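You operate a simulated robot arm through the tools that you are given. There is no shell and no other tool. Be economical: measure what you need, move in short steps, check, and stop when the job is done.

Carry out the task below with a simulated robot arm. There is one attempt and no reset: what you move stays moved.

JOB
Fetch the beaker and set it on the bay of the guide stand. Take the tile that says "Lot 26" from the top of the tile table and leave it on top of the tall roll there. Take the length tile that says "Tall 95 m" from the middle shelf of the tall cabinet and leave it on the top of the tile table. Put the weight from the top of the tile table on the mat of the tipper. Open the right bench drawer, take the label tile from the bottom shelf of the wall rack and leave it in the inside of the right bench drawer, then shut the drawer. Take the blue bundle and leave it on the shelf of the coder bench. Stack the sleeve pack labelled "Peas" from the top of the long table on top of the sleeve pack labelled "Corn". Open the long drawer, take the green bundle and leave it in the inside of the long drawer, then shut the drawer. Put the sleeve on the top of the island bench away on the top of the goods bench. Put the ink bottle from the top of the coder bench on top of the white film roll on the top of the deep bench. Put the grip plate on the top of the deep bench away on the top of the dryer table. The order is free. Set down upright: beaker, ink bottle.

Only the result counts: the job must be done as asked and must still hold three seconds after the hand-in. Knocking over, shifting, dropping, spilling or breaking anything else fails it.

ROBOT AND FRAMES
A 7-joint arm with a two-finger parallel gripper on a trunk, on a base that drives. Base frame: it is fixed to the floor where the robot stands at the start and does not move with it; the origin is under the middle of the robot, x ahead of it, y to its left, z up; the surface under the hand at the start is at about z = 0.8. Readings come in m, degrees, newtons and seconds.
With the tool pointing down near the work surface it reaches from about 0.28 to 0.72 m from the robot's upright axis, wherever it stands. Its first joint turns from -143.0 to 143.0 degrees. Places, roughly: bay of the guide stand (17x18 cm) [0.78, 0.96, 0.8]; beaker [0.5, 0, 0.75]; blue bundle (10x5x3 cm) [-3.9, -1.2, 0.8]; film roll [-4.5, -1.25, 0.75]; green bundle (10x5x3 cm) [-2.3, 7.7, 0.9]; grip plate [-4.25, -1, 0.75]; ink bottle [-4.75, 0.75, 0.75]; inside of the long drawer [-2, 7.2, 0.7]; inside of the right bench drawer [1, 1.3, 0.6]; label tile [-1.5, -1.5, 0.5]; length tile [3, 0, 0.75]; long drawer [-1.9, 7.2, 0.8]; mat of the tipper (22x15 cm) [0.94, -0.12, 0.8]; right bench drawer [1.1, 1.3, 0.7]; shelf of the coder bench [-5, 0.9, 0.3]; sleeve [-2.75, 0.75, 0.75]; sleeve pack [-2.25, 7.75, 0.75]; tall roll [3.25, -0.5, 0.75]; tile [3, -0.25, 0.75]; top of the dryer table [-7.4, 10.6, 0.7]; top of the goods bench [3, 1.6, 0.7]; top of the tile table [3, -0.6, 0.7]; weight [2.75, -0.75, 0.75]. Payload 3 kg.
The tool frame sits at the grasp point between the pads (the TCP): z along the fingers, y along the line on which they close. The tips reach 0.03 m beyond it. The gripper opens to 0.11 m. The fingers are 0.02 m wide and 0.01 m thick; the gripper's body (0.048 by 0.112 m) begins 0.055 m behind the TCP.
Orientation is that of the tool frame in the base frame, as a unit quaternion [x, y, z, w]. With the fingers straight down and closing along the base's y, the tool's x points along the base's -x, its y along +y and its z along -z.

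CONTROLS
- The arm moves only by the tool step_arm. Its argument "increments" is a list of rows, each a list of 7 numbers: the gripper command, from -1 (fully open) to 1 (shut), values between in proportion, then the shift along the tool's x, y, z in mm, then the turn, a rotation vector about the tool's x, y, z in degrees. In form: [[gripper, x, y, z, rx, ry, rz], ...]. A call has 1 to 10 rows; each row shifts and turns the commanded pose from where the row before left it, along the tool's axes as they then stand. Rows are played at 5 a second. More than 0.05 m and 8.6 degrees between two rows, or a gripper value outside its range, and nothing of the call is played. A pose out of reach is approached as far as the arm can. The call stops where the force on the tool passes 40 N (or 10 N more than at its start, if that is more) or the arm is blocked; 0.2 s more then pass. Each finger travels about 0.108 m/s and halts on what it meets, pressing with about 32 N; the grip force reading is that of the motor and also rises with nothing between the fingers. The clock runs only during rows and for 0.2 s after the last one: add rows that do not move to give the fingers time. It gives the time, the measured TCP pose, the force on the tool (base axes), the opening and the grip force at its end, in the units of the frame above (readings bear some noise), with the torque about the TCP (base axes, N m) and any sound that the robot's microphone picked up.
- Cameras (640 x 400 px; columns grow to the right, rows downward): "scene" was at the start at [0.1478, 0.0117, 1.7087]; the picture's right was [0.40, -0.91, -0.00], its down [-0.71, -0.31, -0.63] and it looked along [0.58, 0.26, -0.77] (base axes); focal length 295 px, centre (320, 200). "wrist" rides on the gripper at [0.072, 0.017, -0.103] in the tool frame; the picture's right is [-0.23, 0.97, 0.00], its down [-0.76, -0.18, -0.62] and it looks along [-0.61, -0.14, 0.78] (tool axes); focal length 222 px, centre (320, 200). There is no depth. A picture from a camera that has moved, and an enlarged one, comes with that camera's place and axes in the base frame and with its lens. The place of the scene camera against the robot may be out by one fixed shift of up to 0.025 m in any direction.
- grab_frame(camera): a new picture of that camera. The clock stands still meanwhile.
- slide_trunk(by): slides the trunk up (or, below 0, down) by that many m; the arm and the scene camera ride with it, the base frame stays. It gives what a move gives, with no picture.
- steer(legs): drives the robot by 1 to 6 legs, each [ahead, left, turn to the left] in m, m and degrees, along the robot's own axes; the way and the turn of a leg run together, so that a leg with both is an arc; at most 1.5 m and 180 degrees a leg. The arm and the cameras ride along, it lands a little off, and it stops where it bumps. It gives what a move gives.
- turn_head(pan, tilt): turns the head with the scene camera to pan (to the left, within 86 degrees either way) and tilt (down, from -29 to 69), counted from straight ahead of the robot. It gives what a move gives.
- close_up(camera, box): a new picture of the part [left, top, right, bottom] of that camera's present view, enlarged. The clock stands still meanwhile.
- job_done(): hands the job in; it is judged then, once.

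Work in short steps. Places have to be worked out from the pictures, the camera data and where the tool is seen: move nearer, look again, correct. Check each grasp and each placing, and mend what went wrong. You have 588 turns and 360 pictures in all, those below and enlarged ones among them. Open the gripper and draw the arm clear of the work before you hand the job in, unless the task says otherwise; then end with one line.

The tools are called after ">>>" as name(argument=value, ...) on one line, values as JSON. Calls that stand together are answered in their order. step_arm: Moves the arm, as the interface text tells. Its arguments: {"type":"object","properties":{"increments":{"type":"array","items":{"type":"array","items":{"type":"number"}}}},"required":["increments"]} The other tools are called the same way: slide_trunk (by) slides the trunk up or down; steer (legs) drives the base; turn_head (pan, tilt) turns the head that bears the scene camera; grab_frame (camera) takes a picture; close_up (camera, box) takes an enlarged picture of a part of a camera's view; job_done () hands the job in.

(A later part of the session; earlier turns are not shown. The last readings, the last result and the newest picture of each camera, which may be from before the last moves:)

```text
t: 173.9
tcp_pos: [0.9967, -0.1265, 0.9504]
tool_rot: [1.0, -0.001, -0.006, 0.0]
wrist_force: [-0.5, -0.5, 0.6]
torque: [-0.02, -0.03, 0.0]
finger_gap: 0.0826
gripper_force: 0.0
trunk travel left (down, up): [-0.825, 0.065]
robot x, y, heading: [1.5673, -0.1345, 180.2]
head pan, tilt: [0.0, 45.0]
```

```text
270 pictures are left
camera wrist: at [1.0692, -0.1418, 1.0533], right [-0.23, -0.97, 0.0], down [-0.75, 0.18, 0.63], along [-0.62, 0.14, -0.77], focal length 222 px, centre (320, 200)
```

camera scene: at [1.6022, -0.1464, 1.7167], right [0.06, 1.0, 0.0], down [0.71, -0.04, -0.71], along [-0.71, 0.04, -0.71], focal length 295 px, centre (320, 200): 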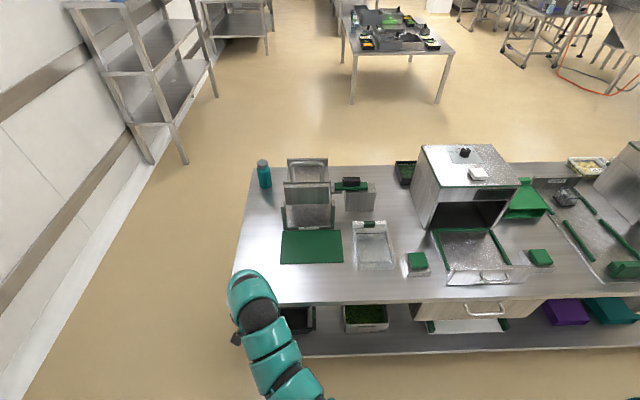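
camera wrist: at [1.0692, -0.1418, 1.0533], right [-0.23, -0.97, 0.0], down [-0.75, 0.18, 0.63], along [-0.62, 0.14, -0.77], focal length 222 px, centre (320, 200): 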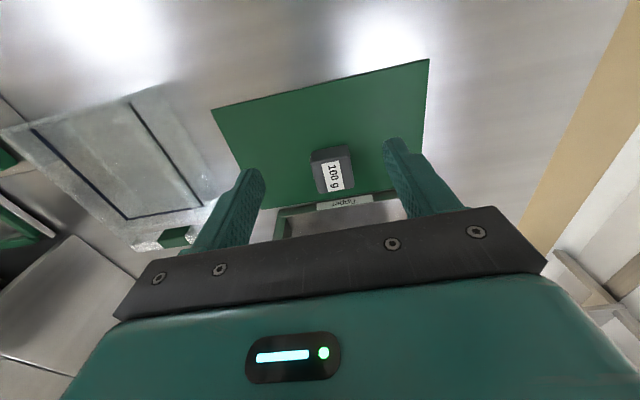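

Weight is on the tipper mat. Next, the right bench drawer: I back off a little and drive along to y≈1.3.

>>> steer(legs=[[-0.2, 0, 0], [0, -1.43, 0]])

>>> turn_head(pan=0, tilt=50)

>>> grab_frame(camera="scene")

```text
t: 182.4
tcp_pos: [1.2084, 1.368, 0.9518]
tool_rot: [1.0, -0.011, -0.008, 0.0]
wrist_force: [0.5, -0.7, -0.4]
torque: [0.01, -0.01, 0.03]
finger_gap: 0.0825
gripper_force: 0.0
trunk travel left (down, up): [-0.825, 0.065]
robot x, y, heading: [1.7754, 1.3508, 179.0]
head pan, tilt: [0.0, 45.0]
```

```text
t: 183.1
tcp_pos: [1.2061, 1.3675, 0.9502]
tool_rot: [1.0, -0.011, -0.006, 0.0]
wrist_force: [-0.4, 0.0, -0.3]
torque: [0.04, -0.01, 0.02]
finger_gap: 0.0828
gripper_force: 0.1
trunk travel left (down, up): [-0.825, 0.065]
robot x, y, heading: [1.7758, 1.3503, 178.9]
head pan, tilt: [0.0, 50.0]
```

```text
269 pictures are left
camera scene: at [1.6183, 1.3349, 1.7098], right [0.02, 1.0, 0.0], down [0.77, -0.02, -0.64], along [-0.64, 0.01, -0.77], focal length 295 px, centre (320, 200)
```

scene: 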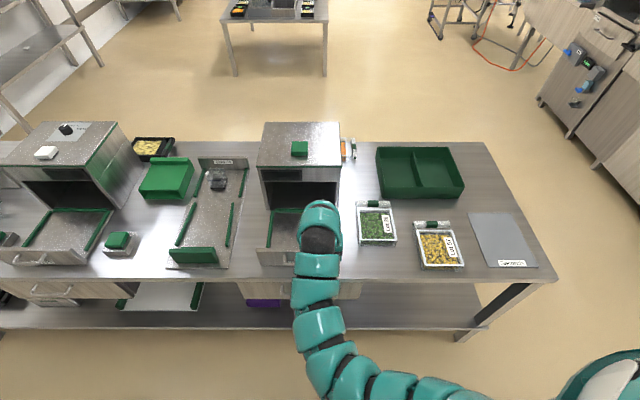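

The drawer front is under the table edge ahead, hidden by my arm. I back off 0.2 m and turn the tool to point forward horizontally.

>>> steer(legs=[[-0.22, 0, 1]])

>>> step_arm(increments=[[-0.5, 0, 0, 0, 0, -8.5, 0], [-0.5, 0, 0, 0, 0, -8.5, 0], [-0.5, 0, 0, 0, 0, -8.5, 0], [-0.5, 0, 0, 0, 0, -8.5, 0], [-0.5, 0, 0, 0, 0, -8.5, 0], [-0.5, 0, 0, 10, 0, -8.5, 0], [-0.5, 0, 0, 10, 0, -8.5, 0], [-0.5, 0, 0, 10, 0, -8.5, 0], [-0.5, 0, 0, 10, 0, -8.5, 0], [-0.5, 0, 0, 10, 0, -8.5, 0]])

>>> slide_trunk(by=-0.25)

>>> grab_frame(camera="scene")

```text
t: 184.7
tcp_pos: [1.4239, 1.3518, 0.9514]
tool_rot: [1.0, 0.0, -0.006, -0.001]
wrist_force: [0.1, 0.3, 0.0]
torque: [0.01, 0.04, 0.01]
finger_gap: 0.0824
gripper_force: 0.1
trunk travel left (down, up): [-0.825, 0.065]
robot x, y, heading: [1.9941, 1.3512, -179.8]
head pan, tilt: [0.0, 50.0]
```

```text
t: 186.9
tcp_pos: [1.3811, 1.3513, 0.9253]
tool_rot: [0.732, 0.001, -0.681, 0.0]
wrist_force: [-1.2, -0.1, -0.6]
torque: [0.0, 0.02, 0.0]
finger_gap: 0.0824
gripper_force: 0.1
trunk travel left (down, up): [-0.825, 0.065]
robot x, y, heading: [1.9991, 1.3489, -179.8]
head pan, tilt: [0.0, 50.0]
```

```text
t: 189.5
tcp_pos: [1.3811, 1.3522, 0.6766]
tool_rot: [0.732, 0.001, -0.681, -0.001]
wrist_force: [0.2, 0.6, -0.4]
torque: [0.0, 0.01, 0.01]
finger_gap: 0.0824
gripper_force: 0.0
trunk travel left (down, up): [-0.575, 0.315]
robot x, y, heading: [1.9907, 1.3497, -179.8]
head pan, tilt: [0.0, 50.0]
```

```text
268 pictures are left
camera scene: at [1.8351, 1.3295, 1.4598], right [0.0, 1.0, 0.0], down [0.77, 0.0, -0.64], along [-0.64, 0.0, -0.77], focal length 295 px, centre (320, 200)
```

scene: 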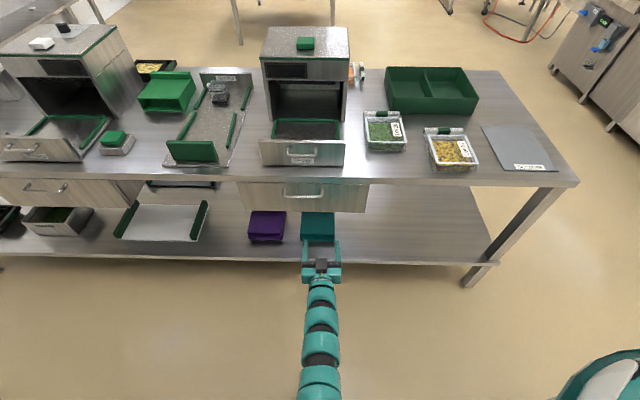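

Handle seen at about y≈1.27, z≈0.66. I line up the hand and roll it 90° so the fingers close vertically.

>>> step_arm(increments=[[-0.5, 0, 40, 0, 0, -4.5, 0], [-0.5, 0, 40, 0, 0, 0, 0], [-0.5, 0, 0, 0, 0, 0, 8.5], [-0.5, 0, 0, 0, 0, 0, 8.5], [-0.5, 0, 0, 0, 0, 0, 8.5], [-0.5, 0, 0, 0, 0, 0, 8.5], [-0.5, 0, 0, 0, 0, 0, 8.5], [-0.5, 0, 0, 0, 0, 0, 8.5], [-0.5, 0, 0, 0, 0, 0, 8.5], [-0.5, 0, 0, 0, 0, 0, 8.5]])

>>> step_arm(increments=[[-0.5, 0, 0, 0, 0, 0, 8.5], [-0.5, 0, 0, 0, 0, 0, 8.5], [-0.5, 0, 0, 0, 0, 0, 5], [-0.5, 0, 0, 0, 0, 0, 0]])

>>> grab_frame(camera="wrist")

>>> close_up(camera="scene", box=[230, 150, 380, 290])

```text
t: 191.7
tcp_pos: [1.3817, 1.2723, 0.6734]
tool_rot: [-0.585, 0.395, 0.588, -0.396]
wrist_force: [0.4, 0.5, -0.9]
torque: [0.01, 0.0, -0.01]
finger_gap: 0.0827
gripper_force: 0.1
trunk travel left (down, up): [-0.575, 0.315]
robot x, y, heading: [1.9981, 1.3476, -180.2]
head pan, tilt: [0.0, 50.0]
```

```text
t: 192.7
tcp_pos: [1.3813, 1.2711, 0.6746]
tool_rot: [-0.499, 0.499, 0.501, -0.501]
wrist_force: [0.4, 1.0, 0.4]
torque: [-0.02, -0.01, 0.01]
finger_gap: 0.0824
gripper_force: 0.1
trunk travel left (down, up): [-0.575, 0.315]
robot x, y, heading: [1.9942, 1.3516, -180.1]
head pan, tilt: [0.0, 50.0]
```

```text
267 pictures are left
camera wrist: at [1.4835, 1.1996, 0.6908], right [0.0, 0.23, 0.97], down [0.62, 0.76, -0.18], along [-0.78, 0.61, -0.14], focal length 222 px, centre (320, 200)
```

wrist: 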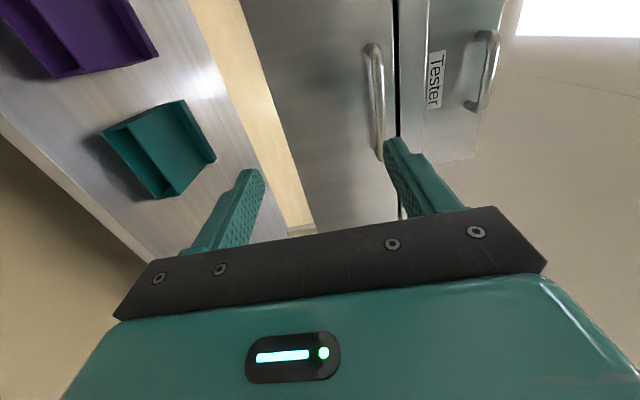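

```text
2.86 times, centred on (305, 220) of scene
camera zoom: at [1.835, 1.3296, 1.4598], right [0.0, 1.0, 0.0], down [0.77, 0.0, -0.64], along [-0.64, 0.0, -0.77], focal length 843 px, centre (363, 143)
```

zoom: 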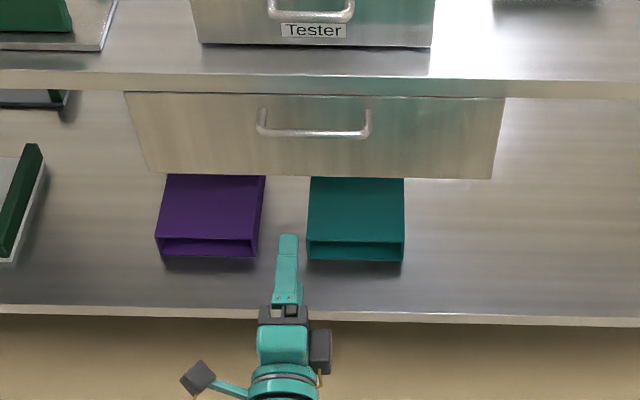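

Handle bar triangulates near (1.21, 1.275, 0.735). I raise the hand 60 mm and look again.

>>> step_arm(increments=[[-0.5, 0, 30, 10, 0, 0, 0], [-0.5, 0, 30, 15, 0, 0, 0], [-0.5, 0, 0, 0, 0, 0, 0]])

>>> grab_frame(camera="wrist")

>>> close_up(camera="scene", box=[230, 150, 380, 290])

```text
t: 193.5
tcp_pos: [1.3568, 1.2691, 0.734]
tool_rot: [-0.499, 0.499, 0.502, -0.501]
wrist_force: [-0.1, -0.3, 0.1]
torque: [-0.02, 0.02, 0.02]
finger_gap: 0.0825
gripper_force: 0.0
trunk travel left (down, up): [-0.575, 0.315]
robot x, y, heading: [1.9975, 1.3459, -179.9]
head pan, tilt: [0.0, 50.0]
```

```text
265 pictures are left
camera wrist: at [1.4602, 1.1974, 0.7503], right [0.0, 0.23, 0.97], down [0.62, 0.76, -0.18], along [-0.78, 0.61, -0.14], focal length 222 px, centre (320, 200)
```

wrist: 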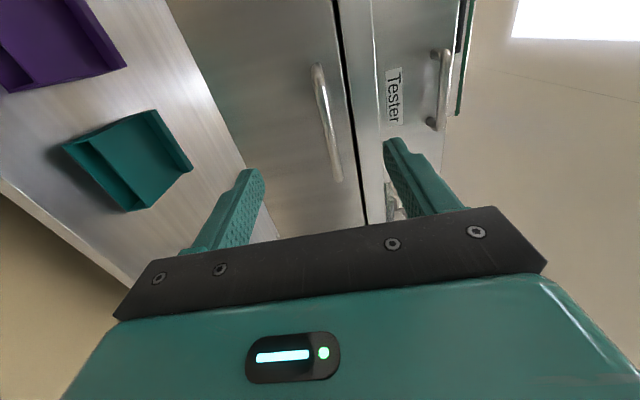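

```text
2.86 times, centred on (305, 220) of scene
camera zoom: at [1.835, 1.3296, 1.4598], right [0.0, 1.0, 0.0], down [0.77, 0.0, -0.64], along [-0.64, 0.0, -0.77], focal length 843 px, centre (363, 143)
```

zoom: 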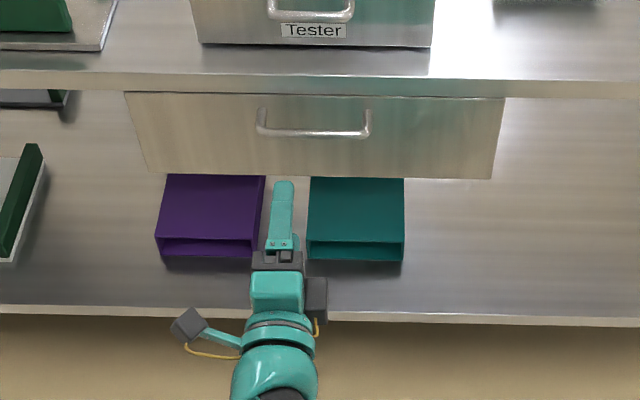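

Bar at x≈1.211, y≈1.23–1.36, z≈0.739. I narrow the opening to ~55 mm and advance to it.

>>> step_arm(increments=[[0, -8, 3, 30, 0, 0, 0], [0, -7, 2, 30, 0, 0, 0], [0, 0, 0, 30, 0, 0, 0], [0, 0, 0, 20, 0, 0, 0], [0, 0, 0, 0, 0, 0, 0]])

>>> grab_frame(camera="wrist")

```text
t: 194.7
tcp_pos: [1.2456, 1.2878, 0.7387]
tool_rot: [-0.499, 0.498, 0.501, -0.501]
wrist_force: [0.7, 0.5, -0.1]
torque: [-0.05, 0.0, 0.02]
finger_gap: 0.0553
gripper_force: 0.0
trunk travel left (down, up): [-0.575, 0.315]
robot x, y, heading: [1.9952, 1.3516, -179.9]
head pan, tilt: [0.0, 50.0]
```

```text
263 pictures are left
camera wrist: at [1.349, 1.2155, 0.755], right [0.0, 0.23, 0.97], down [0.62, 0.76, -0.18], along [-0.78, 0.61, -0.14], focal length 222 px, centre (320, 200)
```

wrist: 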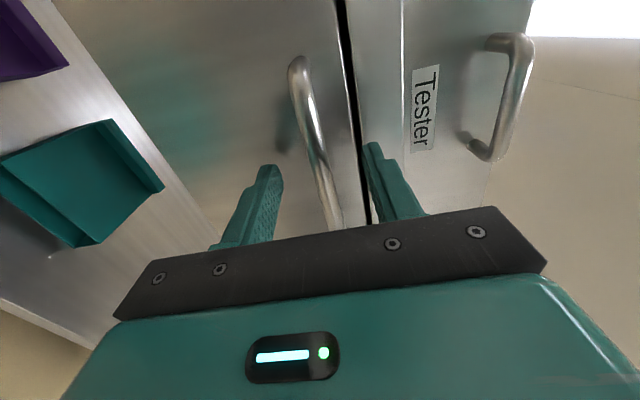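

The bar is between the finger lines. Advance 22 mm and close.

>>> step_arm(increments=[[0, 0, 0, 12, 0, 0, 0], [0, 0, 0, 10, 0, 0, 0], [0, 0, 0, 0, 0, 0, 0], [1, 0, 0, 0, 0, 0, 0], [1, 0, 0, 0, 0, 0, 0], [1, 0, 0, 0, 0, 0, 0]])

>>> grab_frame(camera="wrist")

```text
t: 196.1
tcp_pos: [1.2255, 1.2876, 0.7399]
tool_rot: [0.5, -0.498, -0.501, 0.501]
wrist_force: [6.7, 2.1, -1.3]
torque: [-0.15, 0.03, 1.34]
finger_gap: 0.0117
gripper_force: 45.2
trunk travel left (down, up): [-0.575, 0.315]
robot x, y, heading: [1.99, 1.349, -179.8]
head pan, tilt: [0.0, 50.0]
```

```text
262 pictures are left
camera wrist: at [1.3283, 1.2149, 0.7566], right [0.0, 0.23, 0.97], down [0.62, 0.76, -0.18], along [-0.78, 0.61, -0.14], focal length 222 px, centre (320, 200)
```

wrist: 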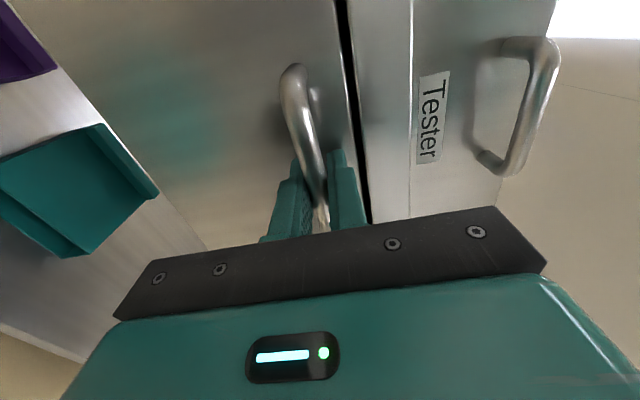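

Bar gripped (11.7 mm). I pull the drawer by driving straight back 0.2 m.

>>> steer(legs=[[-0.2, 0, 0]])

>>> grab_frame(camera="scene")

```text
t: 197.7
tcp_pos: [1.4271, 1.2828, 0.7409]
tool_rot: [0.502, -0.496, -0.5, 0.502]
wrist_force: [2.1, -22.2, -0.9]
torque: [-0.2, -0.01, 0.79]
finger_gap: 0.0116
gripper_force: 44.8
trunk travel left (down, up): [-0.575, 0.315]
robot x, y, heading: [2.192, 1.3466, -179.4]
head pan, tilt: [0.0, 50.0]
```

```text
261 pictures are left
camera scene: at [2.0362, 1.3273, 1.4598], right [0.0, 1.0, 0.0], down [0.77, 0.0, -0.64], along [-0.64, 0.0, -0.77], focal length 295 px, centre (320, 200)
```

scene: 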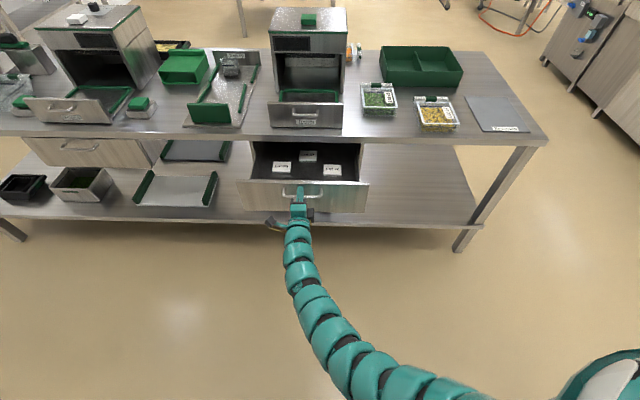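

Drawer is open 0.2 m with three tiles inside. I open it 5 cm more, then release.

>>> steer(legs=[[-0.05, 0, 0]])

>>> step_arm(increments=[[0.3, 0, 0, 0, 0, 0, 0], [0, 0, 0, 0, 0, 0, 0], [0, 0, 0, -20, 0, 0, 0], [0, 0, 0, -40, 0, 0, 0], [0, 0, 0, -40, 0, 0, 0], [0, 0, 0, 0, 0, 0, 0]])

>>> close_up(camera="scene", box=[200, 110, 420, 240])

```text
t: 198.6
tcp_pos: [1.4803, 1.2808, 0.7394]
tool_rot: [0.503, -0.496, -0.499, 0.502]
wrist_force: [1.3, -7.5, 0.0]
torque: [-0.07, -0.03, 0.89]
finger_gap: 0.0116
gripper_force: 44.4
trunk travel left (down, up): [-0.575, 0.315]
robot x, y, heading: [2.2442, 1.3504, -179.6]
head pan, tilt: [0.0, 50.0]
```

```text
t: 200.0
tcp_pos: [1.5773, 1.281, 0.738]
tool_rot: [0.503, -0.496, -0.498, 0.502]
wrist_force: [-0.1, -0.2, -0.1]
torque: [0.0, -0.02, -0.02]
finger_gap: 0.0549
gripper_force: 0.1
trunk travel left (down, up): [-0.575, 0.315]
robot x, y, heading: [2.2442, 1.3502, -179.5]
head pan, tilt: [0.0, 50.0]
```

```text
2.91 times, centred on (310, 175) of scene
camera zoom: at [2.0877, 1.3295, 1.4598], right [-0.01, 1.0, 0.0], down [0.77, 0.0, -0.64], along [-0.64, 0.0, -0.77], focal length 858 px, centre (349, 273)
```

zoom: 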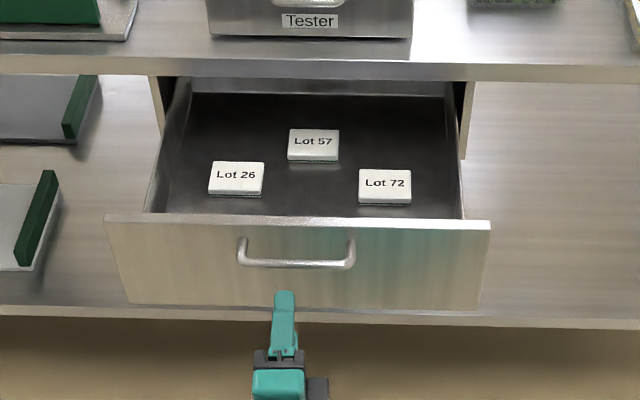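

Drawer stands open. Now to the wall rack for the label tile: trunk up, then drive around the right end of the table.

>>> slide_trunk(by=0.25)

>>> steer(legs=[[0, 0.6, 0], [0.3, 0, 0], [0, 1.2, 0], [0, 0.5, 0], [1.5, 0, 0], [0.9, 0, 0]])

>>> turn_head(pan=40, tilt=30)

>>> grab_frame(camera="scene")

```text
t: 202.6
tcp_pos: [1.5769, 1.2814, 0.9892]
tool_rot: [0.503, -0.497, -0.498, 0.502]
wrist_force: [-0.2, -0.7, 0.3]
torque: [0.02, -0.01, 0.02]
finger_gap: 0.055
gripper_force: 0.1
trunk travel left (down, up): [-0.825, 0.065]
robot x, y, heading: [2.2481, 1.3472, -179.6]
head pan, tilt: [0.0, 50.0]
```

```text
t: 227.0
tcp_pos: [-1.0732, -0.9454, 0.9874]
tool_rot: [-0.492, 0.507, 0.508, -0.492]
wrist_force: [-1.6, 0.1, 0.4]
torque: [-0.03, 0.01, 0.0]
finger_gap: 0.055
gripper_force: 0.2
trunk travel left (down, up): [-0.825, 0.065]
robot x, y, heading: [-0.3979, -0.9057, 178.0]
head pan, tilt: [0.0, 50.0]
```

```text
t: 228.1
tcp_pos: [-1.0715, -0.9456, 0.9892]
tool_rot: [-0.493, 0.507, 0.508, -0.492]
wrist_force: [-0.6, 0.5, 0.0]
torque: [0.01, -0.02, 0.05]
finger_gap: 0.0549
gripper_force: 0.0
trunk travel left (down, up): [-0.825, 0.065]
robot x, y, heading: [-0.4018, -0.9064, 178.0]
head pan, tilt: [40.0, 30.0]
```

```text
259 pictures are left
camera scene: at [-0.5546, -0.9762, 1.7393], right [-0.61, 0.79, 0.0], down [0.39, 0.31, -0.87], along [-0.68, -0.53, -0.5], focal length 295 px, centre (320, 200)
```

scene: 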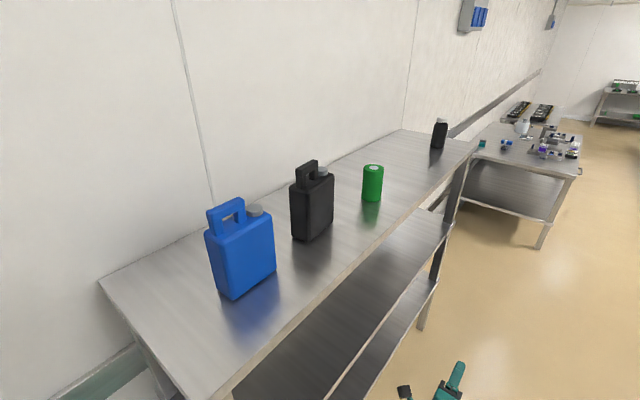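

Rack front edge is at y≈−1.27. I move to about (−1.4, −0.35) and turn to face the rack.

>>> steer(legs=[[0.5, -0.55, 0], [0.5, 0, 0], [0, 0, 90]])

>>> turn_head(pan=0, tilt=48)

>>> grab_frame(camera="scene")

```text
t: 238.3
tcp_pos: [-1.4007, -0.9818, 0.9885]
tool_rot: [0.705, -0.041, -0.042, 0.707]
wrist_force: [0.9, -0.1, -0.1]
torque: [0.03, 0.02, 0.02]
finger_gap: 0.0551
gripper_force: 0.0
trunk travel left (down, up): [-0.825, 0.065]
robot x, y, heading: [-1.3831, -0.3068, -97.0]
head pan, tilt: [40.0, 30.0]
```

```text
t: 239.4
tcp_pos: [-1.401, -0.9817, 0.9889]
tool_rot: [0.705, -0.041, -0.042, 0.707]
wrist_force: [0.0, 0.2, 0.0]
torque: [0.02, 0.01, 0.02]
finger_gap: 0.0545
gripper_force: 0.1
trunk travel left (down, up): [-0.825, 0.065]
robot x, y, heading: [-1.3832, -0.3073, -97.0]
head pan, tilt: [0.0, 48.0]
```

```text
258 pictures are left
camera scene: at [-1.4048, -0.4856, 1.7125], right [-0.99, 0.12, 0.0], down [0.09, 0.74, -0.67], along [-0.08, -0.66, -0.74], focal length 295 px, centre (320, 200)
```

scene: 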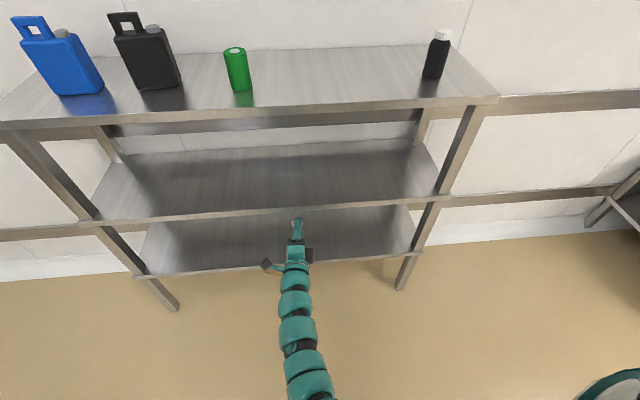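

The lowest shelf is hidden from up here. I fix the heading and lower the trunk 0.5 m to look under the middle shelf.

>>> steer(legs=[[0, 0, 7]])

>>> slide_trunk(by=-0.5)

>>> turn_head(pan=0, tilt=35)

>>> grab_frame(camera="scene")

>>> grab_frame(camera="wrist")

```text
t: 240.4
tcp_pos: [-1.3194, -0.9785, 0.9896]
tool_rot: [0.706, 0.001, -0.001, 0.708]
wrist_force: [-0.7, 0.1, 0.2]
torque: [0.0, -0.01, -0.01]
finger_gap: 0.055
gripper_force: 0.0
trunk travel left (down, up): [-0.825, 0.065]
robot x, y, heading: [-1.3857, -0.3075, -90.0]
head pan, tilt: [0.0, 48.0]
```

```text
refused: -0.5 is not a number from -0.4 to 0.4
```

```text
t: 241.1
tcp_pos: [-1.3208, -0.9799, 0.9888]
tool_rot: [0.707, 0.001, -0.001, 0.708]
wrist_force: [0.3, -0.5, -0.4]
torque: [0.01, -0.03, 0.01]
finger_gap: 0.0549
gripper_force: 0.0
trunk travel left (down, up): [-0.825, 0.065]
robot x, y, heading: [-1.3826, -0.3084, -89.9]
head pan, tilt: [0.0, 35.0]
```

```text
257 pictures are left
camera scene: at [-1.3859, -0.4961, 1.7315], right [-1.0, 0.0, 0.0], down [0.0, 0.57, -0.82], along [0.0, -0.82, -0.57], focal length 295 px, centre (320, 200)
```

scene: 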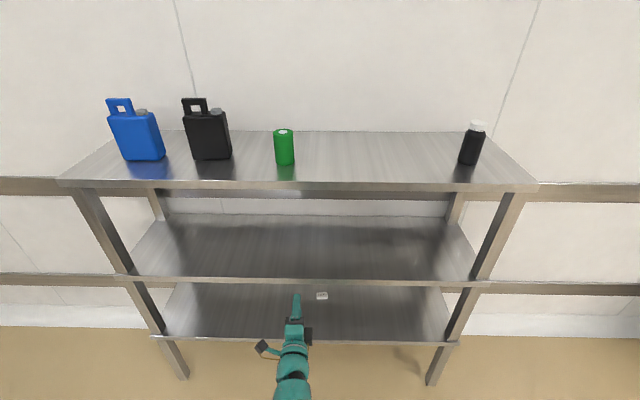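

```text
256 pictures are left
camera wrist: at [-1.2483, -0.8749, 1.0057], right [-0.23, 0.0, 0.97], down [-0.76, 0.62, -0.18], along [-0.61, -0.78, -0.14], focal length 222 px, centre (320, 200)
```

wrist: 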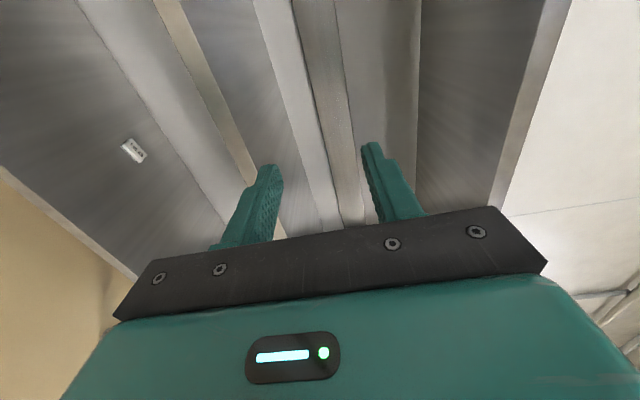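

Label tile triangulated at about (−1.415, −1.58, 0.305). I roll the tool back, pitch it 30° down from horizontal, and lower the trunk.

>>> step_arm(increments=[[0, 0, 0, 0, 0, 0, -8.5], [0, 0, 0, 0, 0, 0, -8.5], [0, 0, 0, 0, 0, 0, -8.5], [0, 0, 0, 0, 0, 0, -8.5], [0, 0, 0, 0, 0, 0, -8.5], [0, 0, 0, 0, 0, 0, -8.5], [0, 0, 0, 0, 0, 0, -8.5], [0, 0, 0, 0, 0, 0, -8.5], [0, 0, 0, 0, 0, 0, -8.5], [0, 0, 0, 0, 0, 0, -8.5]])

>>> step_arm(increments=[[-0.5, 0, 0, 0, 0, 0, -5], [-0.5, 0, 0, 0, 0, 7.5, 0], [-0.5, 0, 0, 0, 0, 7.5, 0], [-0.5, 0, 0, 0, 0, 7.5, 0], [-0.5, 0, 0, 0, 0, 7.5, 0], [-0.5, 0, 0, 0, 0, 0, 0]])

>>> slide_trunk(by=-0.4)

>>> grab_frame(camera="wrist")

>>> grab_frame(camera="scene")

```text
t: 243.3
tcp_pos: [-1.3191, -0.979, 0.9885]
tool_rot: [0.52, 0.478, -0.48, 0.521]
wrist_force: [0.2, 1.2, -0.1]
torque: [-0.03, -0.03, -0.01]
finger_gap: 0.0551
gripper_force: 0.0
trunk travel left (down, up): [-0.825, 0.065]
robot x, y, heading: [-1.3824, -0.3065, -90.3]
head pan, tilt: [0.0, 35.0]
```

```text
t: 244.7
tcp_pos: [-1.2908, -0.9805, 0.9904]
tool_rot: [0.559, 0.622, -0.357, 0.417]
wrist_force: [0.4, 0.7, -0.5]
torque: [-0.03, -0.03, -0.04]
finger_gap: 0.0825
gripper_force: 0.0
out of reach, approached as far as the arm can: row 4, 5
trunk travel left (down, up): [-0.825, 0.065]
robot x, y, heading: [-1.3838, -0.3072, -90.0]
head pan, tilt: [0.0, 35.0]
```

```text
t: 248.6
tcp_pos: [-1.2901, -0.9798, 0.5905]
tool_rot: [0.559, 0.621, -0.358, 0.417]
wrist_force: [0.0, 0.0, -0.1]
torque: [0.0, 0.02, -0.04]
finger_gap: 0.0823
gripper_force: 0.0
trunk travel left (down, up): [-0.425, 0.465]
robot x, y, heading: [-1.3834, -0.3059, -90.2]
head pan, tilt: [0.0, 35.0]
```

```text
255 pictures are left
camera wrist: at [-1.2888, -0.8555, 0.5655], right [0.97, 0.03, 0.23], down [-0.23, 0.24, 0.94], along [-0.03, -0.97, 0.24], focal length 222 px, centre (320, 200)
```

wrist: 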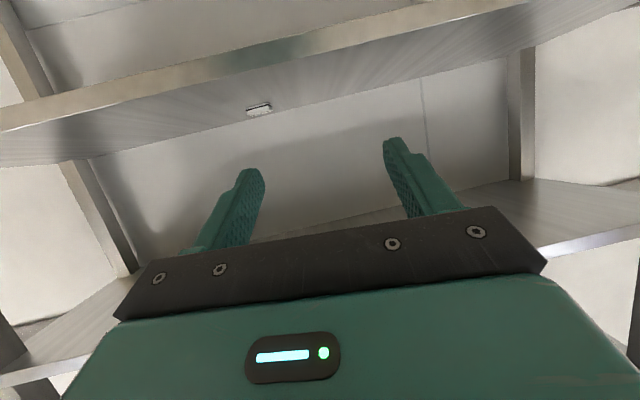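

```text
254 pictures are left
camera scene: at [-1.3859, -0.496, 1.3316], right [-1.0, 0.0, 0.0], down [0.0, 0.57, -0.82], along [0.0, -0.82, -0.57], focal length 295 px, centre (320, 200)
```

scene: 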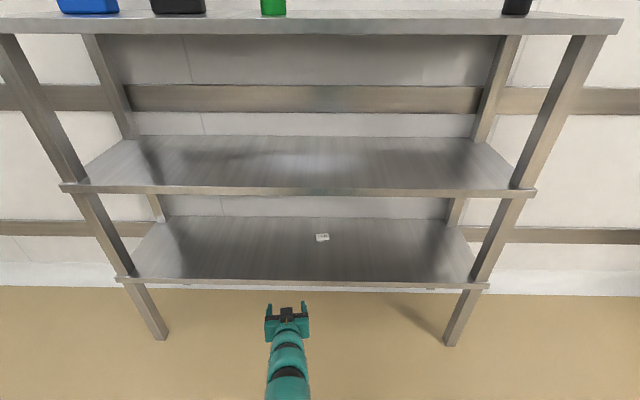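

More careful triangulation puts the shelf at z≈0.45 and the tile near (−1.40, −1.46). I correct the tool yaw and drive 0.38 m closer.

>>> step_arm(increments=[[-0.5, 0, -50, 0, 3.45, 0, 1.5], [-0.5, 0, -50, 0, 3.45, 0, 1.5], [-0.5, 0, 0, 0, 0, 0, 0]])

>>> steer(legs=[[0.36, 0, 0]])

>>> grab_frame(camera="wrist")

>>> grab_frame(camera="scene")

```text
t: 249.4
tcp_pos: [-1.392, -0.9936, 0.5875]
tool_rot: [0.6, 0.583, -0.383, 0.391]
wrist_force: [0.0, 0.7, 0.5]
torque: [-0.01, 0.02, 0.01]
finger_gap: 0.0825
gripper_force: 0.1
trunk travel left (down, up): [-0.425, 0.465]
robot x, y, heading: [-1.3853, -0.3102, -90.2]
head pan, tilt: [0.0, 35.0]
```

```text
t: 251.7
tcp_pos: [-1.3889, -1.3513, 0.5881]
tool_rot: [0.598, 0.585, -0.382, 0.392]
wrist_force: [0.2, -0.5, 0.2]
torque: [-0.01, -0.02, 0.02]
finger_gap: 0.0822
gripper_force: 0.1
trunk travel left (down, up): [-0.425, 0.465]
robot x, y, heading: [-1.3846, -0.6687, -89.7]
head pan, tilt: [0.0, 35.0]
```

```text
253 pictures are left
camera wrist: at [-1.371, -1.2279, 0.5636], right [0.97, -0.1, 0.23], down [-0.2, 0.27, 0.94], along [-0.15, -0.96, 0.24], focal length 222 px, centre (320, 200)
```

wrist: 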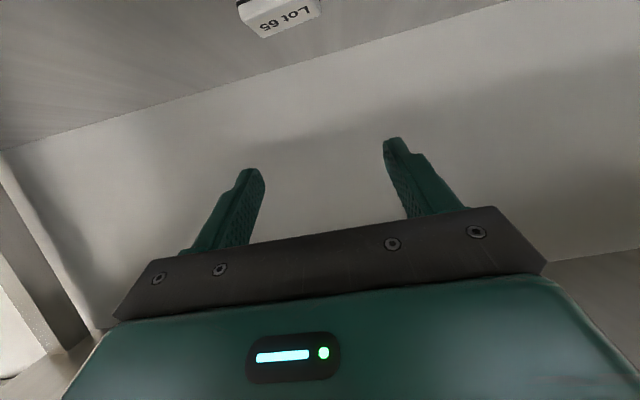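

```text
252 pictures are left
camera scene: at [-1.3849, -0.8557, 1.3315], right [-1.0, 0.0, 0.0], down [0.0, 0.57, -0.82], along [0.0, -0.82, -0.57], focal length 295 px, centre (320, 200)
```

scene: 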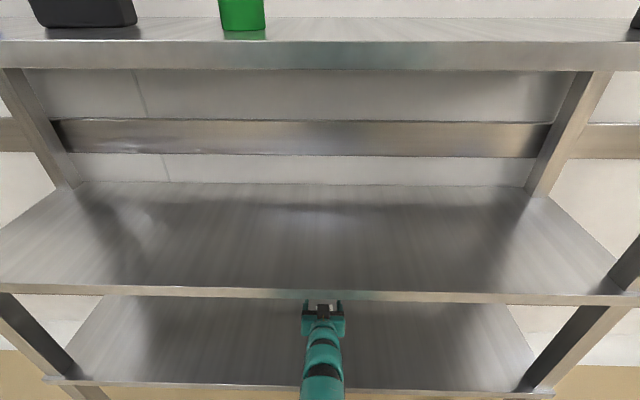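

Label tile is at (−1.401, −1.45, top 0.453). The tool must point more downward so the camera clears the shelf; I pitch 20° more while keeping height.

>>> step_arm(increments=[[-0.5, 0, 0, 10, 0, 7, 0], [-0.5, 0, 0, 10, 0, 7, 0], [-0.5, 0, 0, 10, 0, 6, 0], [-0.5, 0, 0, 0, 0, 0, 0]])

>>> grab_frame(camera="wrist")

```text
t: 252.7
tcp_pos: [-1.3881, -1.3781, 0.5739]
tool_rot: [0.655, 0.645, -0.273, 0.285]
wrist_force: [-0.1, 0.3, -0.3]
torque: [0.01, 0.02, -0.05]
finger_gap: 0.0825
gripper_force: 0.1
trunk travel left (down, up): [-0.425, 0.465]
robot x, y, heading: [-1.382, -0.6639, -89.8]
head pan, tilt: [0.0, 35.0]
```

```text
251 pictures are left
camera wrist: at [-1.3716, -1.2525, 0.5939], right [0.97, -0.16, 0.19], down [-0.2, -0.07, 0.98], along [-0.15, -0.98, -0.1], focal length 222 px, centre (320, 200)
```

wrist: 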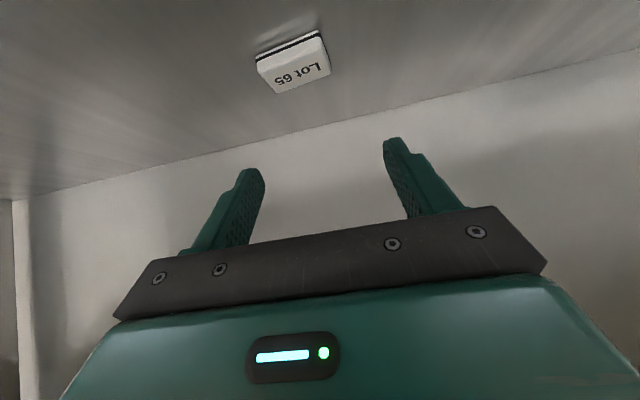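

I align yaw (+7.6°) and approach to a hover over the tile.

>>> step_arm(increments=[[-0.5, 0, 0, 0, -5.5, 0, -5.2], [-0.5, 1, -11, 31, 0, 0, 0], [-0.5, 1, -10, 31, 0, 0, 0], [-0.5, 0, 0, 0, 0, 0, 0]])

>>> grab_frame(camera="wrist")

```text
t: 253.7
tcp_pos: [-1.4012, -1.425, 0.5277]
tool_rot: [0.611, 0.685, -0.255, 0.304]
wrist_force: [-0.3, 0.1, 0.2]
torque: [-0.04, -0.02, -0.01]
finger_gap: 0.0825
gripper_force: 0.1
trunk travel left (down, up): [-0.425, 0.465]
robot x, y, heading: [-1.3847, -0.6655, -89.8]
head pan, tilt: [0.0, 35.0]
```

```text
250 pictures are left
camera wrist: at [-1.4028, -1.2983, 0.5484], right [0.98, -0.03, 0.19], down [-0.19, -0.09, 0.98], along [-0.02, -0.99, -0.1], focal length 222 px, centre (320, 200)
```

wrist: 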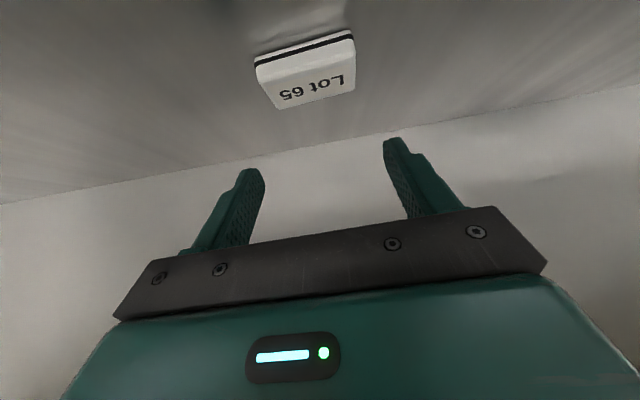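

Aligned. I descend toward the shelf in steps.

>>> step_arm(increments=[[-0.5, 14, 2, 13, 0, 0, 0], [-0.5, 11, 0, 11, 0, 0, 0], [-0.5, 7, 0, 7, 0, 0, 0], [-0.5, 0, 0, 0, 0, 0, 0]])

>>> grab_frame(camera="wrist")

```text
t: 254.7
tcp_pos: [-1.3994, -1.4246, 0.4844]
tool_rot: [0.611, 0.686, -0.254, 0.303]
wrist_force: [0.2, -0.2, 0.5]
torque: [0.0, 0.02, 0.0]
finger_gap: 0.0824
gripper_force: 0.1
trunk travel left (down, up): [-0.425, 0.465]
robot x, y, heading: [-1.3852, -0.6688, -89.7]
head pan, tilt: [0.0, 35.0]
```

```text
249 pictures are left
camera wrist: at [-1.3997, -1.2979, 0.5029], right [0.98, -0.03, 0.19], down [-0.19, -0.09, 0.98], along [-0.02, -0.99, -0.1], focal length 222 px, centre (320, 200)
```

wrist: 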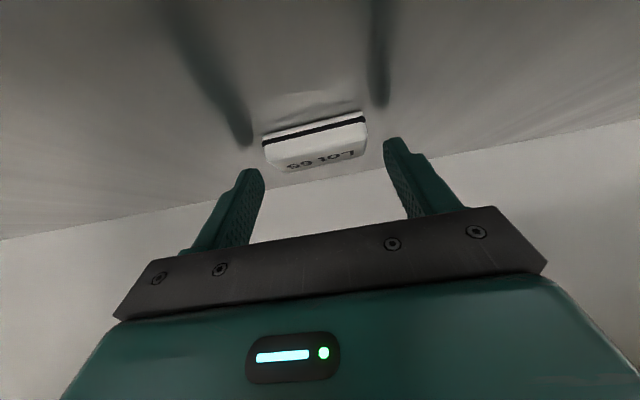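

Nearly there; down ~10 mm in two small steps.

>>> step_arm(increments=[[-0.5, 4, 0, 4, 0, 0, 0], [-0.5, 0, 0, 0, 0, 0, 0]])

>>> step_arm(increments=[[-0.5, 2.5, 0, 2.5, 0, 0, 0], [-0.5, 0, 0, 0, 0, 0, 0]])

>>> grab_frame(camera="wrist")

```text
t: 255.3
tcp_pos: [-1.3999, -1.4241, 0.4784]
tool_rot: [0.611, 0.686, -0.255, 0.303]
wrist_force: [-0.2, 1.9, 5.6]
torque: [-0.05, 0.24, -0.01]
finger_gap: 0.0821
gripper_force: 0.1
trunk travel left (down, up): [-0.425, 0.465]
robot x, y, heading: [-1.3852, -0.6686, -89.8]
head pan, tilt: [0.0, 35.0]
```

```text
t: 255.9
tcp_pos: [-1.4006, -1.4244, 0.4787]
tool_rot: [0.611, 0.684, -0.257, 0.305]
wrist_force: [-1.1, 10.6, 24.7]
torque: [-0.23, 1.13, -0.56]
finger_gap: 0.0827
gripper_force: 0.1
trunk travel left (down, up): [-0.425, 0.465]
robot x, y, heading: [-1.3832, -0.6705, -90.1]
head pan, tilt: [0.0, 35.0]
```

```text
248 pictures are left
camera wrist: at [-1.3993, -1.2973, 0.4967], right [0.98, -0.03, 0.19], down [-0.19, -0.09, 0.98], along [-0.02, -1.0, -0.09], focal length 222 px, centre (320, 200)
```

wrist: 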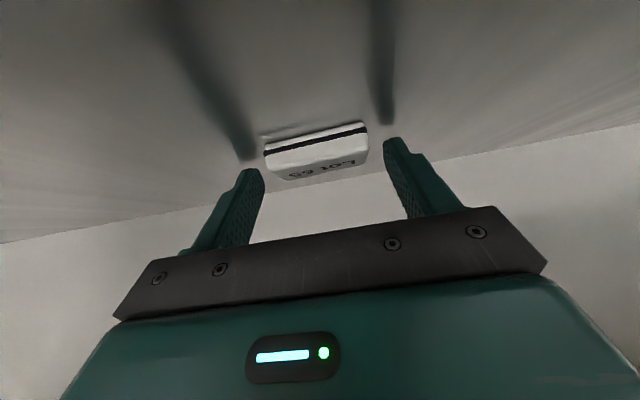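

Touching the shelf (z≈0.45). I lift 2 mm and close.

>>> step_arm(increments=[[-0.5, -2, 0, -2, 0, 0, 0], [0.3, 0, 0, 0, 0, 0, 0], [1, 0, 0, 0, 0, 0, 0], [1, 0, 0, 0, 0, 0, 0], [1, 0, 0, 0, 0, 0, 0]])

>>> step_arm(increments=[[1, -15, 0, -15, 0, 0, 0], [1, -20, 0, -20, 0, 0, 0], [1, -5, 0, -5, 0, 0, 0], [1, 0, 0, 0, 0, 0, 0]])

>>> grab_frame(camera="wrist")

```text
t: 257.1
tcp_pos: [-1.4005, -1.4226, 0.4774]
tool_rot: [0.611, 0.685, -0.256, 0.304]
wrist_force: [-5.6, -1.4, 14.6]
torque: [-0.25, 0.51, -0.11]
finger_gap: 0.0548
gripper_force: 31.4
trunk travel left (down, up): [-0.425, 0.465]
robot x, y, heading: [-1.3819, -0.6698, -89.6]
head pan, tilt: [0.0, 35.0]
```

```text
t: 258.1
tcp_pos: [-1.4007, -1.422, 0.5346]
tool_rot: [0.611, 0.686, -0.253, 0.303]
wrist_force: [-0.3, -0.8, 0.4]
torque: [0.02, 0.04, -0.05]
finger_gap: 0.0548
gripper_force: 32.2
trunk travel left (down, up): [-0.425, 0.465]
robot x, y, heading: [-1.3856, -0.6664, -89.7]
head pan, tilt: [0.0, 35.0]
```

```text
247 pictures are left
camera wrist: at [-1.4008, -1.2956, 0.5536], right [0.98, -0.03, 0.19], down [-0.19, -0.1, 0.98], along [-0.02, -0.99, -0.1], focal length 222 px, centre (320, 200)
```

wrist: 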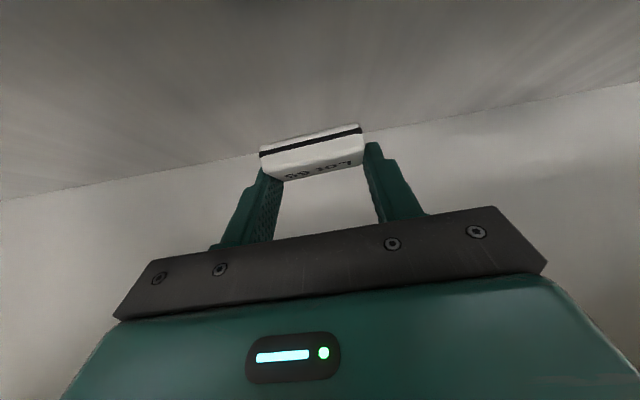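

Label tile gripped (54.8 mm). The deep drawer needs a vertical grasp, so I will set the tile briefly on the bare right end of the first table and regrasp. I back out, raise the trunk and drive there.

>>> steer(legs=[[-0.45, 0, 0]])

>>> slide_trunk(by=0.4)

>>> steer(legs=[[0, 0.5, 0], [0, 0, 180], [0, -0.7, 0], [-0.85, 0, 0], [0, -1.2, 0]])

>>> turn_head(pan=0, tilt=50)

>>> grab_frame(camera="scene")

>>> grab_frame(camera="wrist")

```text
t: 260.8
tcp_pos: [-1.3954, -0.9794, 0.5338]
tool_rot: [0.608, 0.689, -0.253, 0.304]
wrist_force: [0.0, -0.2, -0.2]
torque: [0.0, 0.0, -0.04]
finger_gap: 0.0549
gripper_force: 31.8
trunk travel left (down, up): [-0.425, 0.465]
robot x, y, heading: [-1.3849, -0.2257, -88.9]
head pan, tilt: [0.0, 35.0]
```

```text
t: 264.6
tcp_pos: [-1.3976, -0.9786, 0.9342]
tool_rot: [0.607, 0.689, -0.252, 0.305]
wrist_force: [0.0, 0.6, -0.9]
torque: [-0.03, 0.0, -0.02]
finger_gap: 0.0547
gripper_force: 32.1
trunk travel left (down, up): [-0.825, 0.065]
robot x, y, heading: [-1.3881, -0.2236, -89.0]
head pan, tilt: [0.0, 35.0]
```

```text
t: 287.8
tcp_pos: [1.0199, -0.433, 0.935]
tool_rot: [0.663, -0.635, -0.294, -0.265]
wrist_force: [1.6, 0.2, -0.6]
torque: [-0.02, 0.01, 0.0]
finger_gap: 0.0546
gripper_force: 31.6
trunk travel left (down, up): [-0.825, 0.065]
robot x, y, heading: [0.9488, -1.1826, 86.2]
head pan, tilt: [0.0, 35.0]
```

```text
t: 288.6
tcp_pos: [1.0193, -0.433, 0.9346]
tool_rot: [0.665, -0.634, -0.295, -0.264]
wrist_force: [-0.2, 0.1, -0.8]
torque: [-0.02, -0.01, 0.0]
finger_gap: 0.0546
gripper_force: 32.3
trunk travel left (down, up): [-0.825, 0.065]
robot x, y, heading: [0.9483, -1.1856, 86.3]
head pan, tilt: [0.0, 50.0]
```

```text
246 pictures are left
camera scene: at [0.9567, -1.0458, 1.7098], right [1.0, -0.07, 0.0], down [-0.05, -0.76, -0.64], along [0.04, 0.64, -0.77], focal length 295 px, centre (320, 200)
```

scene: 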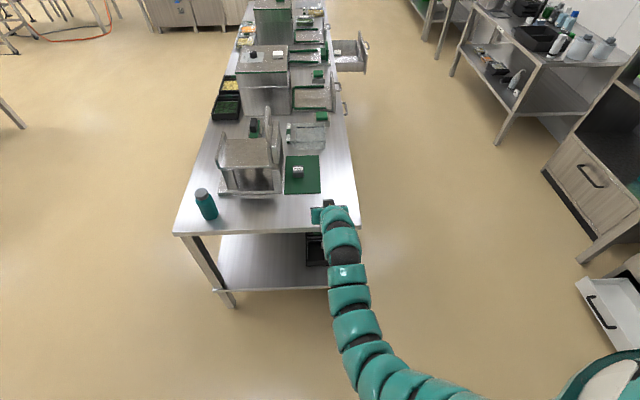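

```text
245 pictures are left
camera wrist: at [1.0089, -0.5582, 0.9535], right [-0.98, 0.1, 0.19], down [0.2, 0.08, 0.98], along [0.09, 0.99, -0.1], focal length 222 px, centre (320, 200)
```

wrist: 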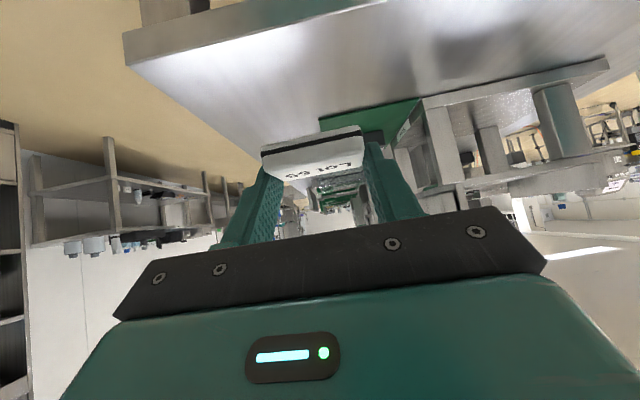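

The right end of the table is bare in front of the mat. I set the tile down at about (1.0, −0.325).

>>> step_arm(increments=[[1, -10, 5, 36, 0, 0, 0], [1, 3, 5, 36, 0, 0, 0], [1, 9, 5, 36, 0, 0, 0], [1, 5, 0, 12, 0, 0, 0], [1, 0, 0, 0, 0, 0, 0]])

>>> grab_frame(camera="wrist")

```text
t: 289.8
tcp_pos: [0.9965, -0.35, 0.8476]
tool_rot: [0.664, -0.635, -0.294, -0.264]
wrist_force: [-0.3, 0.7, -1.0]
torque: [-0.03, -0.02, 0.01]
finger_gap: 0.0549
gripper_force: 32.1
trunk travel left (down, up): [-0.825, 0.065]
robot x, y, heading: [0.9474, -1.1809, 86.3]
head pan, tilt: [0.0, 50.0]
```

```text
244 pictures are left
camera wrist: at [0.9874, -0.4757, 0.8664], right [-0.98, 0.1, 0.19], down [0.2, 0.08, 0.98], along [0.09, 0.99, -0.1], focal length 222 px, centre (320, 200)
```

wrist: 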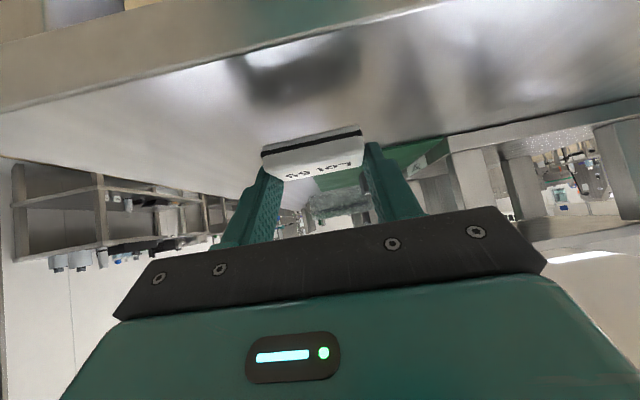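

Over bare table. Lower in small steps until contact, then release.

>>> step_arm(increments=[[1, 7, 0, 7, 0, 0, 0], [1, 3, 0, 3, 0, 0, 0], [1, 0, 0, 0, 0, 0, 0]])

>>> step_arm(increments=[[1, 2.2, 0, 2.2, 0, 0, 0], [1, 2.2, 0, 2.2, 0, 0, 0], [1, 0, 0, 0, 0, 0, 0]])

>>> step_arm(increments=[[1, 2.2, 0, 2.2, 0, 0, 0], [1, 0, 0, 0, 0, 0, 0]])

```text
t: 290.6
tcp_pos: [0.9968, -0.3515, 0.8396]
tool_rot: [0.664, -0.635, -0.294, -0.263]
wrist_force: [-0.4, -0.8, -0.7]
torque: [0.01, 0.03, 0.01]
finger_gap: 0.0548
gripper_force: 32.0
out of reach, approached as far as the arm can: row 2
trunk travel left (down, up): [-0.825, 0.065]
robot x, y, heading: [0.9472, -1.1844, 85.8]
head pan, tilt: [0.0, 50.0]
```

```text
t: 291.4
tcp_pos: [0.9964, -0.3518, 0.8394]
tool_rot: [0.664, -0.635, -0.294, -0.264]
wrist_force: [-0.7, 0.0, -0.8]
torque: [-0.04, 0.0, 0.01]
finger_gap: 0.0548
gripper_force: 32.4
out of reach, approached as far as the arm can: row 2
trunk travel left (down, up): [-0.825, 0.065]
robot x, y, heading: [0.9481, -1.187, 86.3]
head pan, tilt: [0.0, 50.0]
```

```text
t: 292.0
tcp_pos: [0.9972, -0.3519, 0.8371]
tool_rot: [0.664, -0.634, -0.295, -0.264]
wrist_force: [0.3, 0.1, -0.8]
torque: [-0.01, 0.01, 0.01]
finger_gap: 0.0548
gripper_force: 31.6
trunk travel left (down, up): [-0.825, 0.065]
robot x, y, heading: [0.9508, -1.1824, 86.3]
head pan, tilt: [0.0, 50.0]
```

Reach limited; I use the trunk to lower the last 9 mm.

>>> slide_trunk(by=-0.007)

>>> slide_trunk(by=-0.003)

```text
t: 292.6
tcp_pos: [0.9972, -0.3535, 0.8296]
tool_rot: [0.664, -0.634, -0.294, -0.265]
wrist_force: [0.5, 1.0, 0.0]
torque: [-0.02, 0.0, -0.01]
finger_gap: 0.0547
gripper_force: 31.8
trunk travel left (down, up): [-0.818, 0.072]
robot x, y, heading: [0.9483, -1.1853, 86.2]
head pan, tilt: [0.0, 50.0]
```

```text
t: 293.1
tcp_pos: [0.9973, -0.3519, 0.8302]
tool_rot: [0.664, -0.634, -0.295, -0.265]
wrist_force: [0.8, 0.3, 7.0]
torque: [0.07, -0.2, 0.03]
finger_gap: 0.0546
gripper_force: 32.3
trunk travel left (down, up): [-0.815, 0.075]
robot x, y, heading: [0.9449, -1.182, 86.2]
head pan, tilt: [0.0, 50.0]
```

Contact. Release, withdraw, and turn the tool vertical.

>>> step_arm(increments=[[0.3, 0, 0, 0, 0, 0, 0], [-0.6, 0, 0, 0, 0, 0, 0], [-0.6, 0, 0, -20, 0, 0, 0], [-0.6, 0, 0, -40, 0, 0, 0], [-0.6, -10, 0, -30, 0, 7.7, 0], [-0.6, -10, 0, 0, 0, 7.7, 0], [-0.6, 0, 0, 0, 0, 7.7, 0], [-0.6, 0, 0, 0, 0, 7.7, 0], [-0.6, 0, 0, 0, 0, 7.7, 0], [-0.6, 0, 0, 0, 0, 7.7, 0]])

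>>> grab_frame(camera="wrist")

```text
t: 295.3
tcp_pos: [1.0077, -0.4245, 0.9092]
tool_rot: [0.726, -0.687, -0.033, -0.016]
wrist_force: [-0.2, -0.1, 0.7]
torque: [-0.02, -0.02, 0.01]
finger_gap: 0.0877
gripper_force: 0.1
out of reach, approached as far as the arm can: row 9, 10
trunk travel left (down, up): [-0.815, 0.075]
robot x, y, heading: [0.9521, -1.1852, 86.3]
head pan, tilt: [0.0, 50.0]
```

```text
243 pictures are left
camera wrist: at [0.9965, -0.5044, 1.0083], right [-0.98, 0.17, 0.04], down [0.15, 0.72, 0.67], along [0.09, 0.67, -0.74], focal length 222 px, centre (320, 200)
```

wrist: 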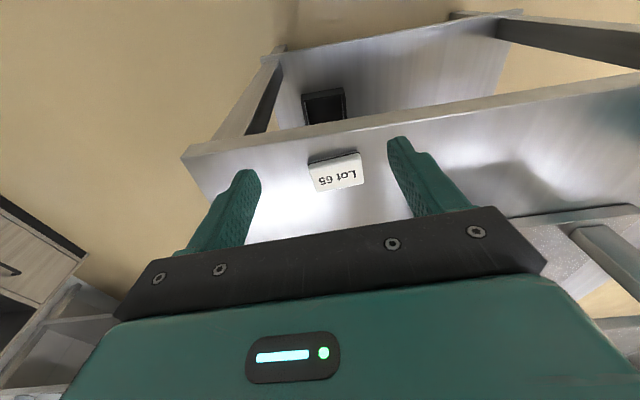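

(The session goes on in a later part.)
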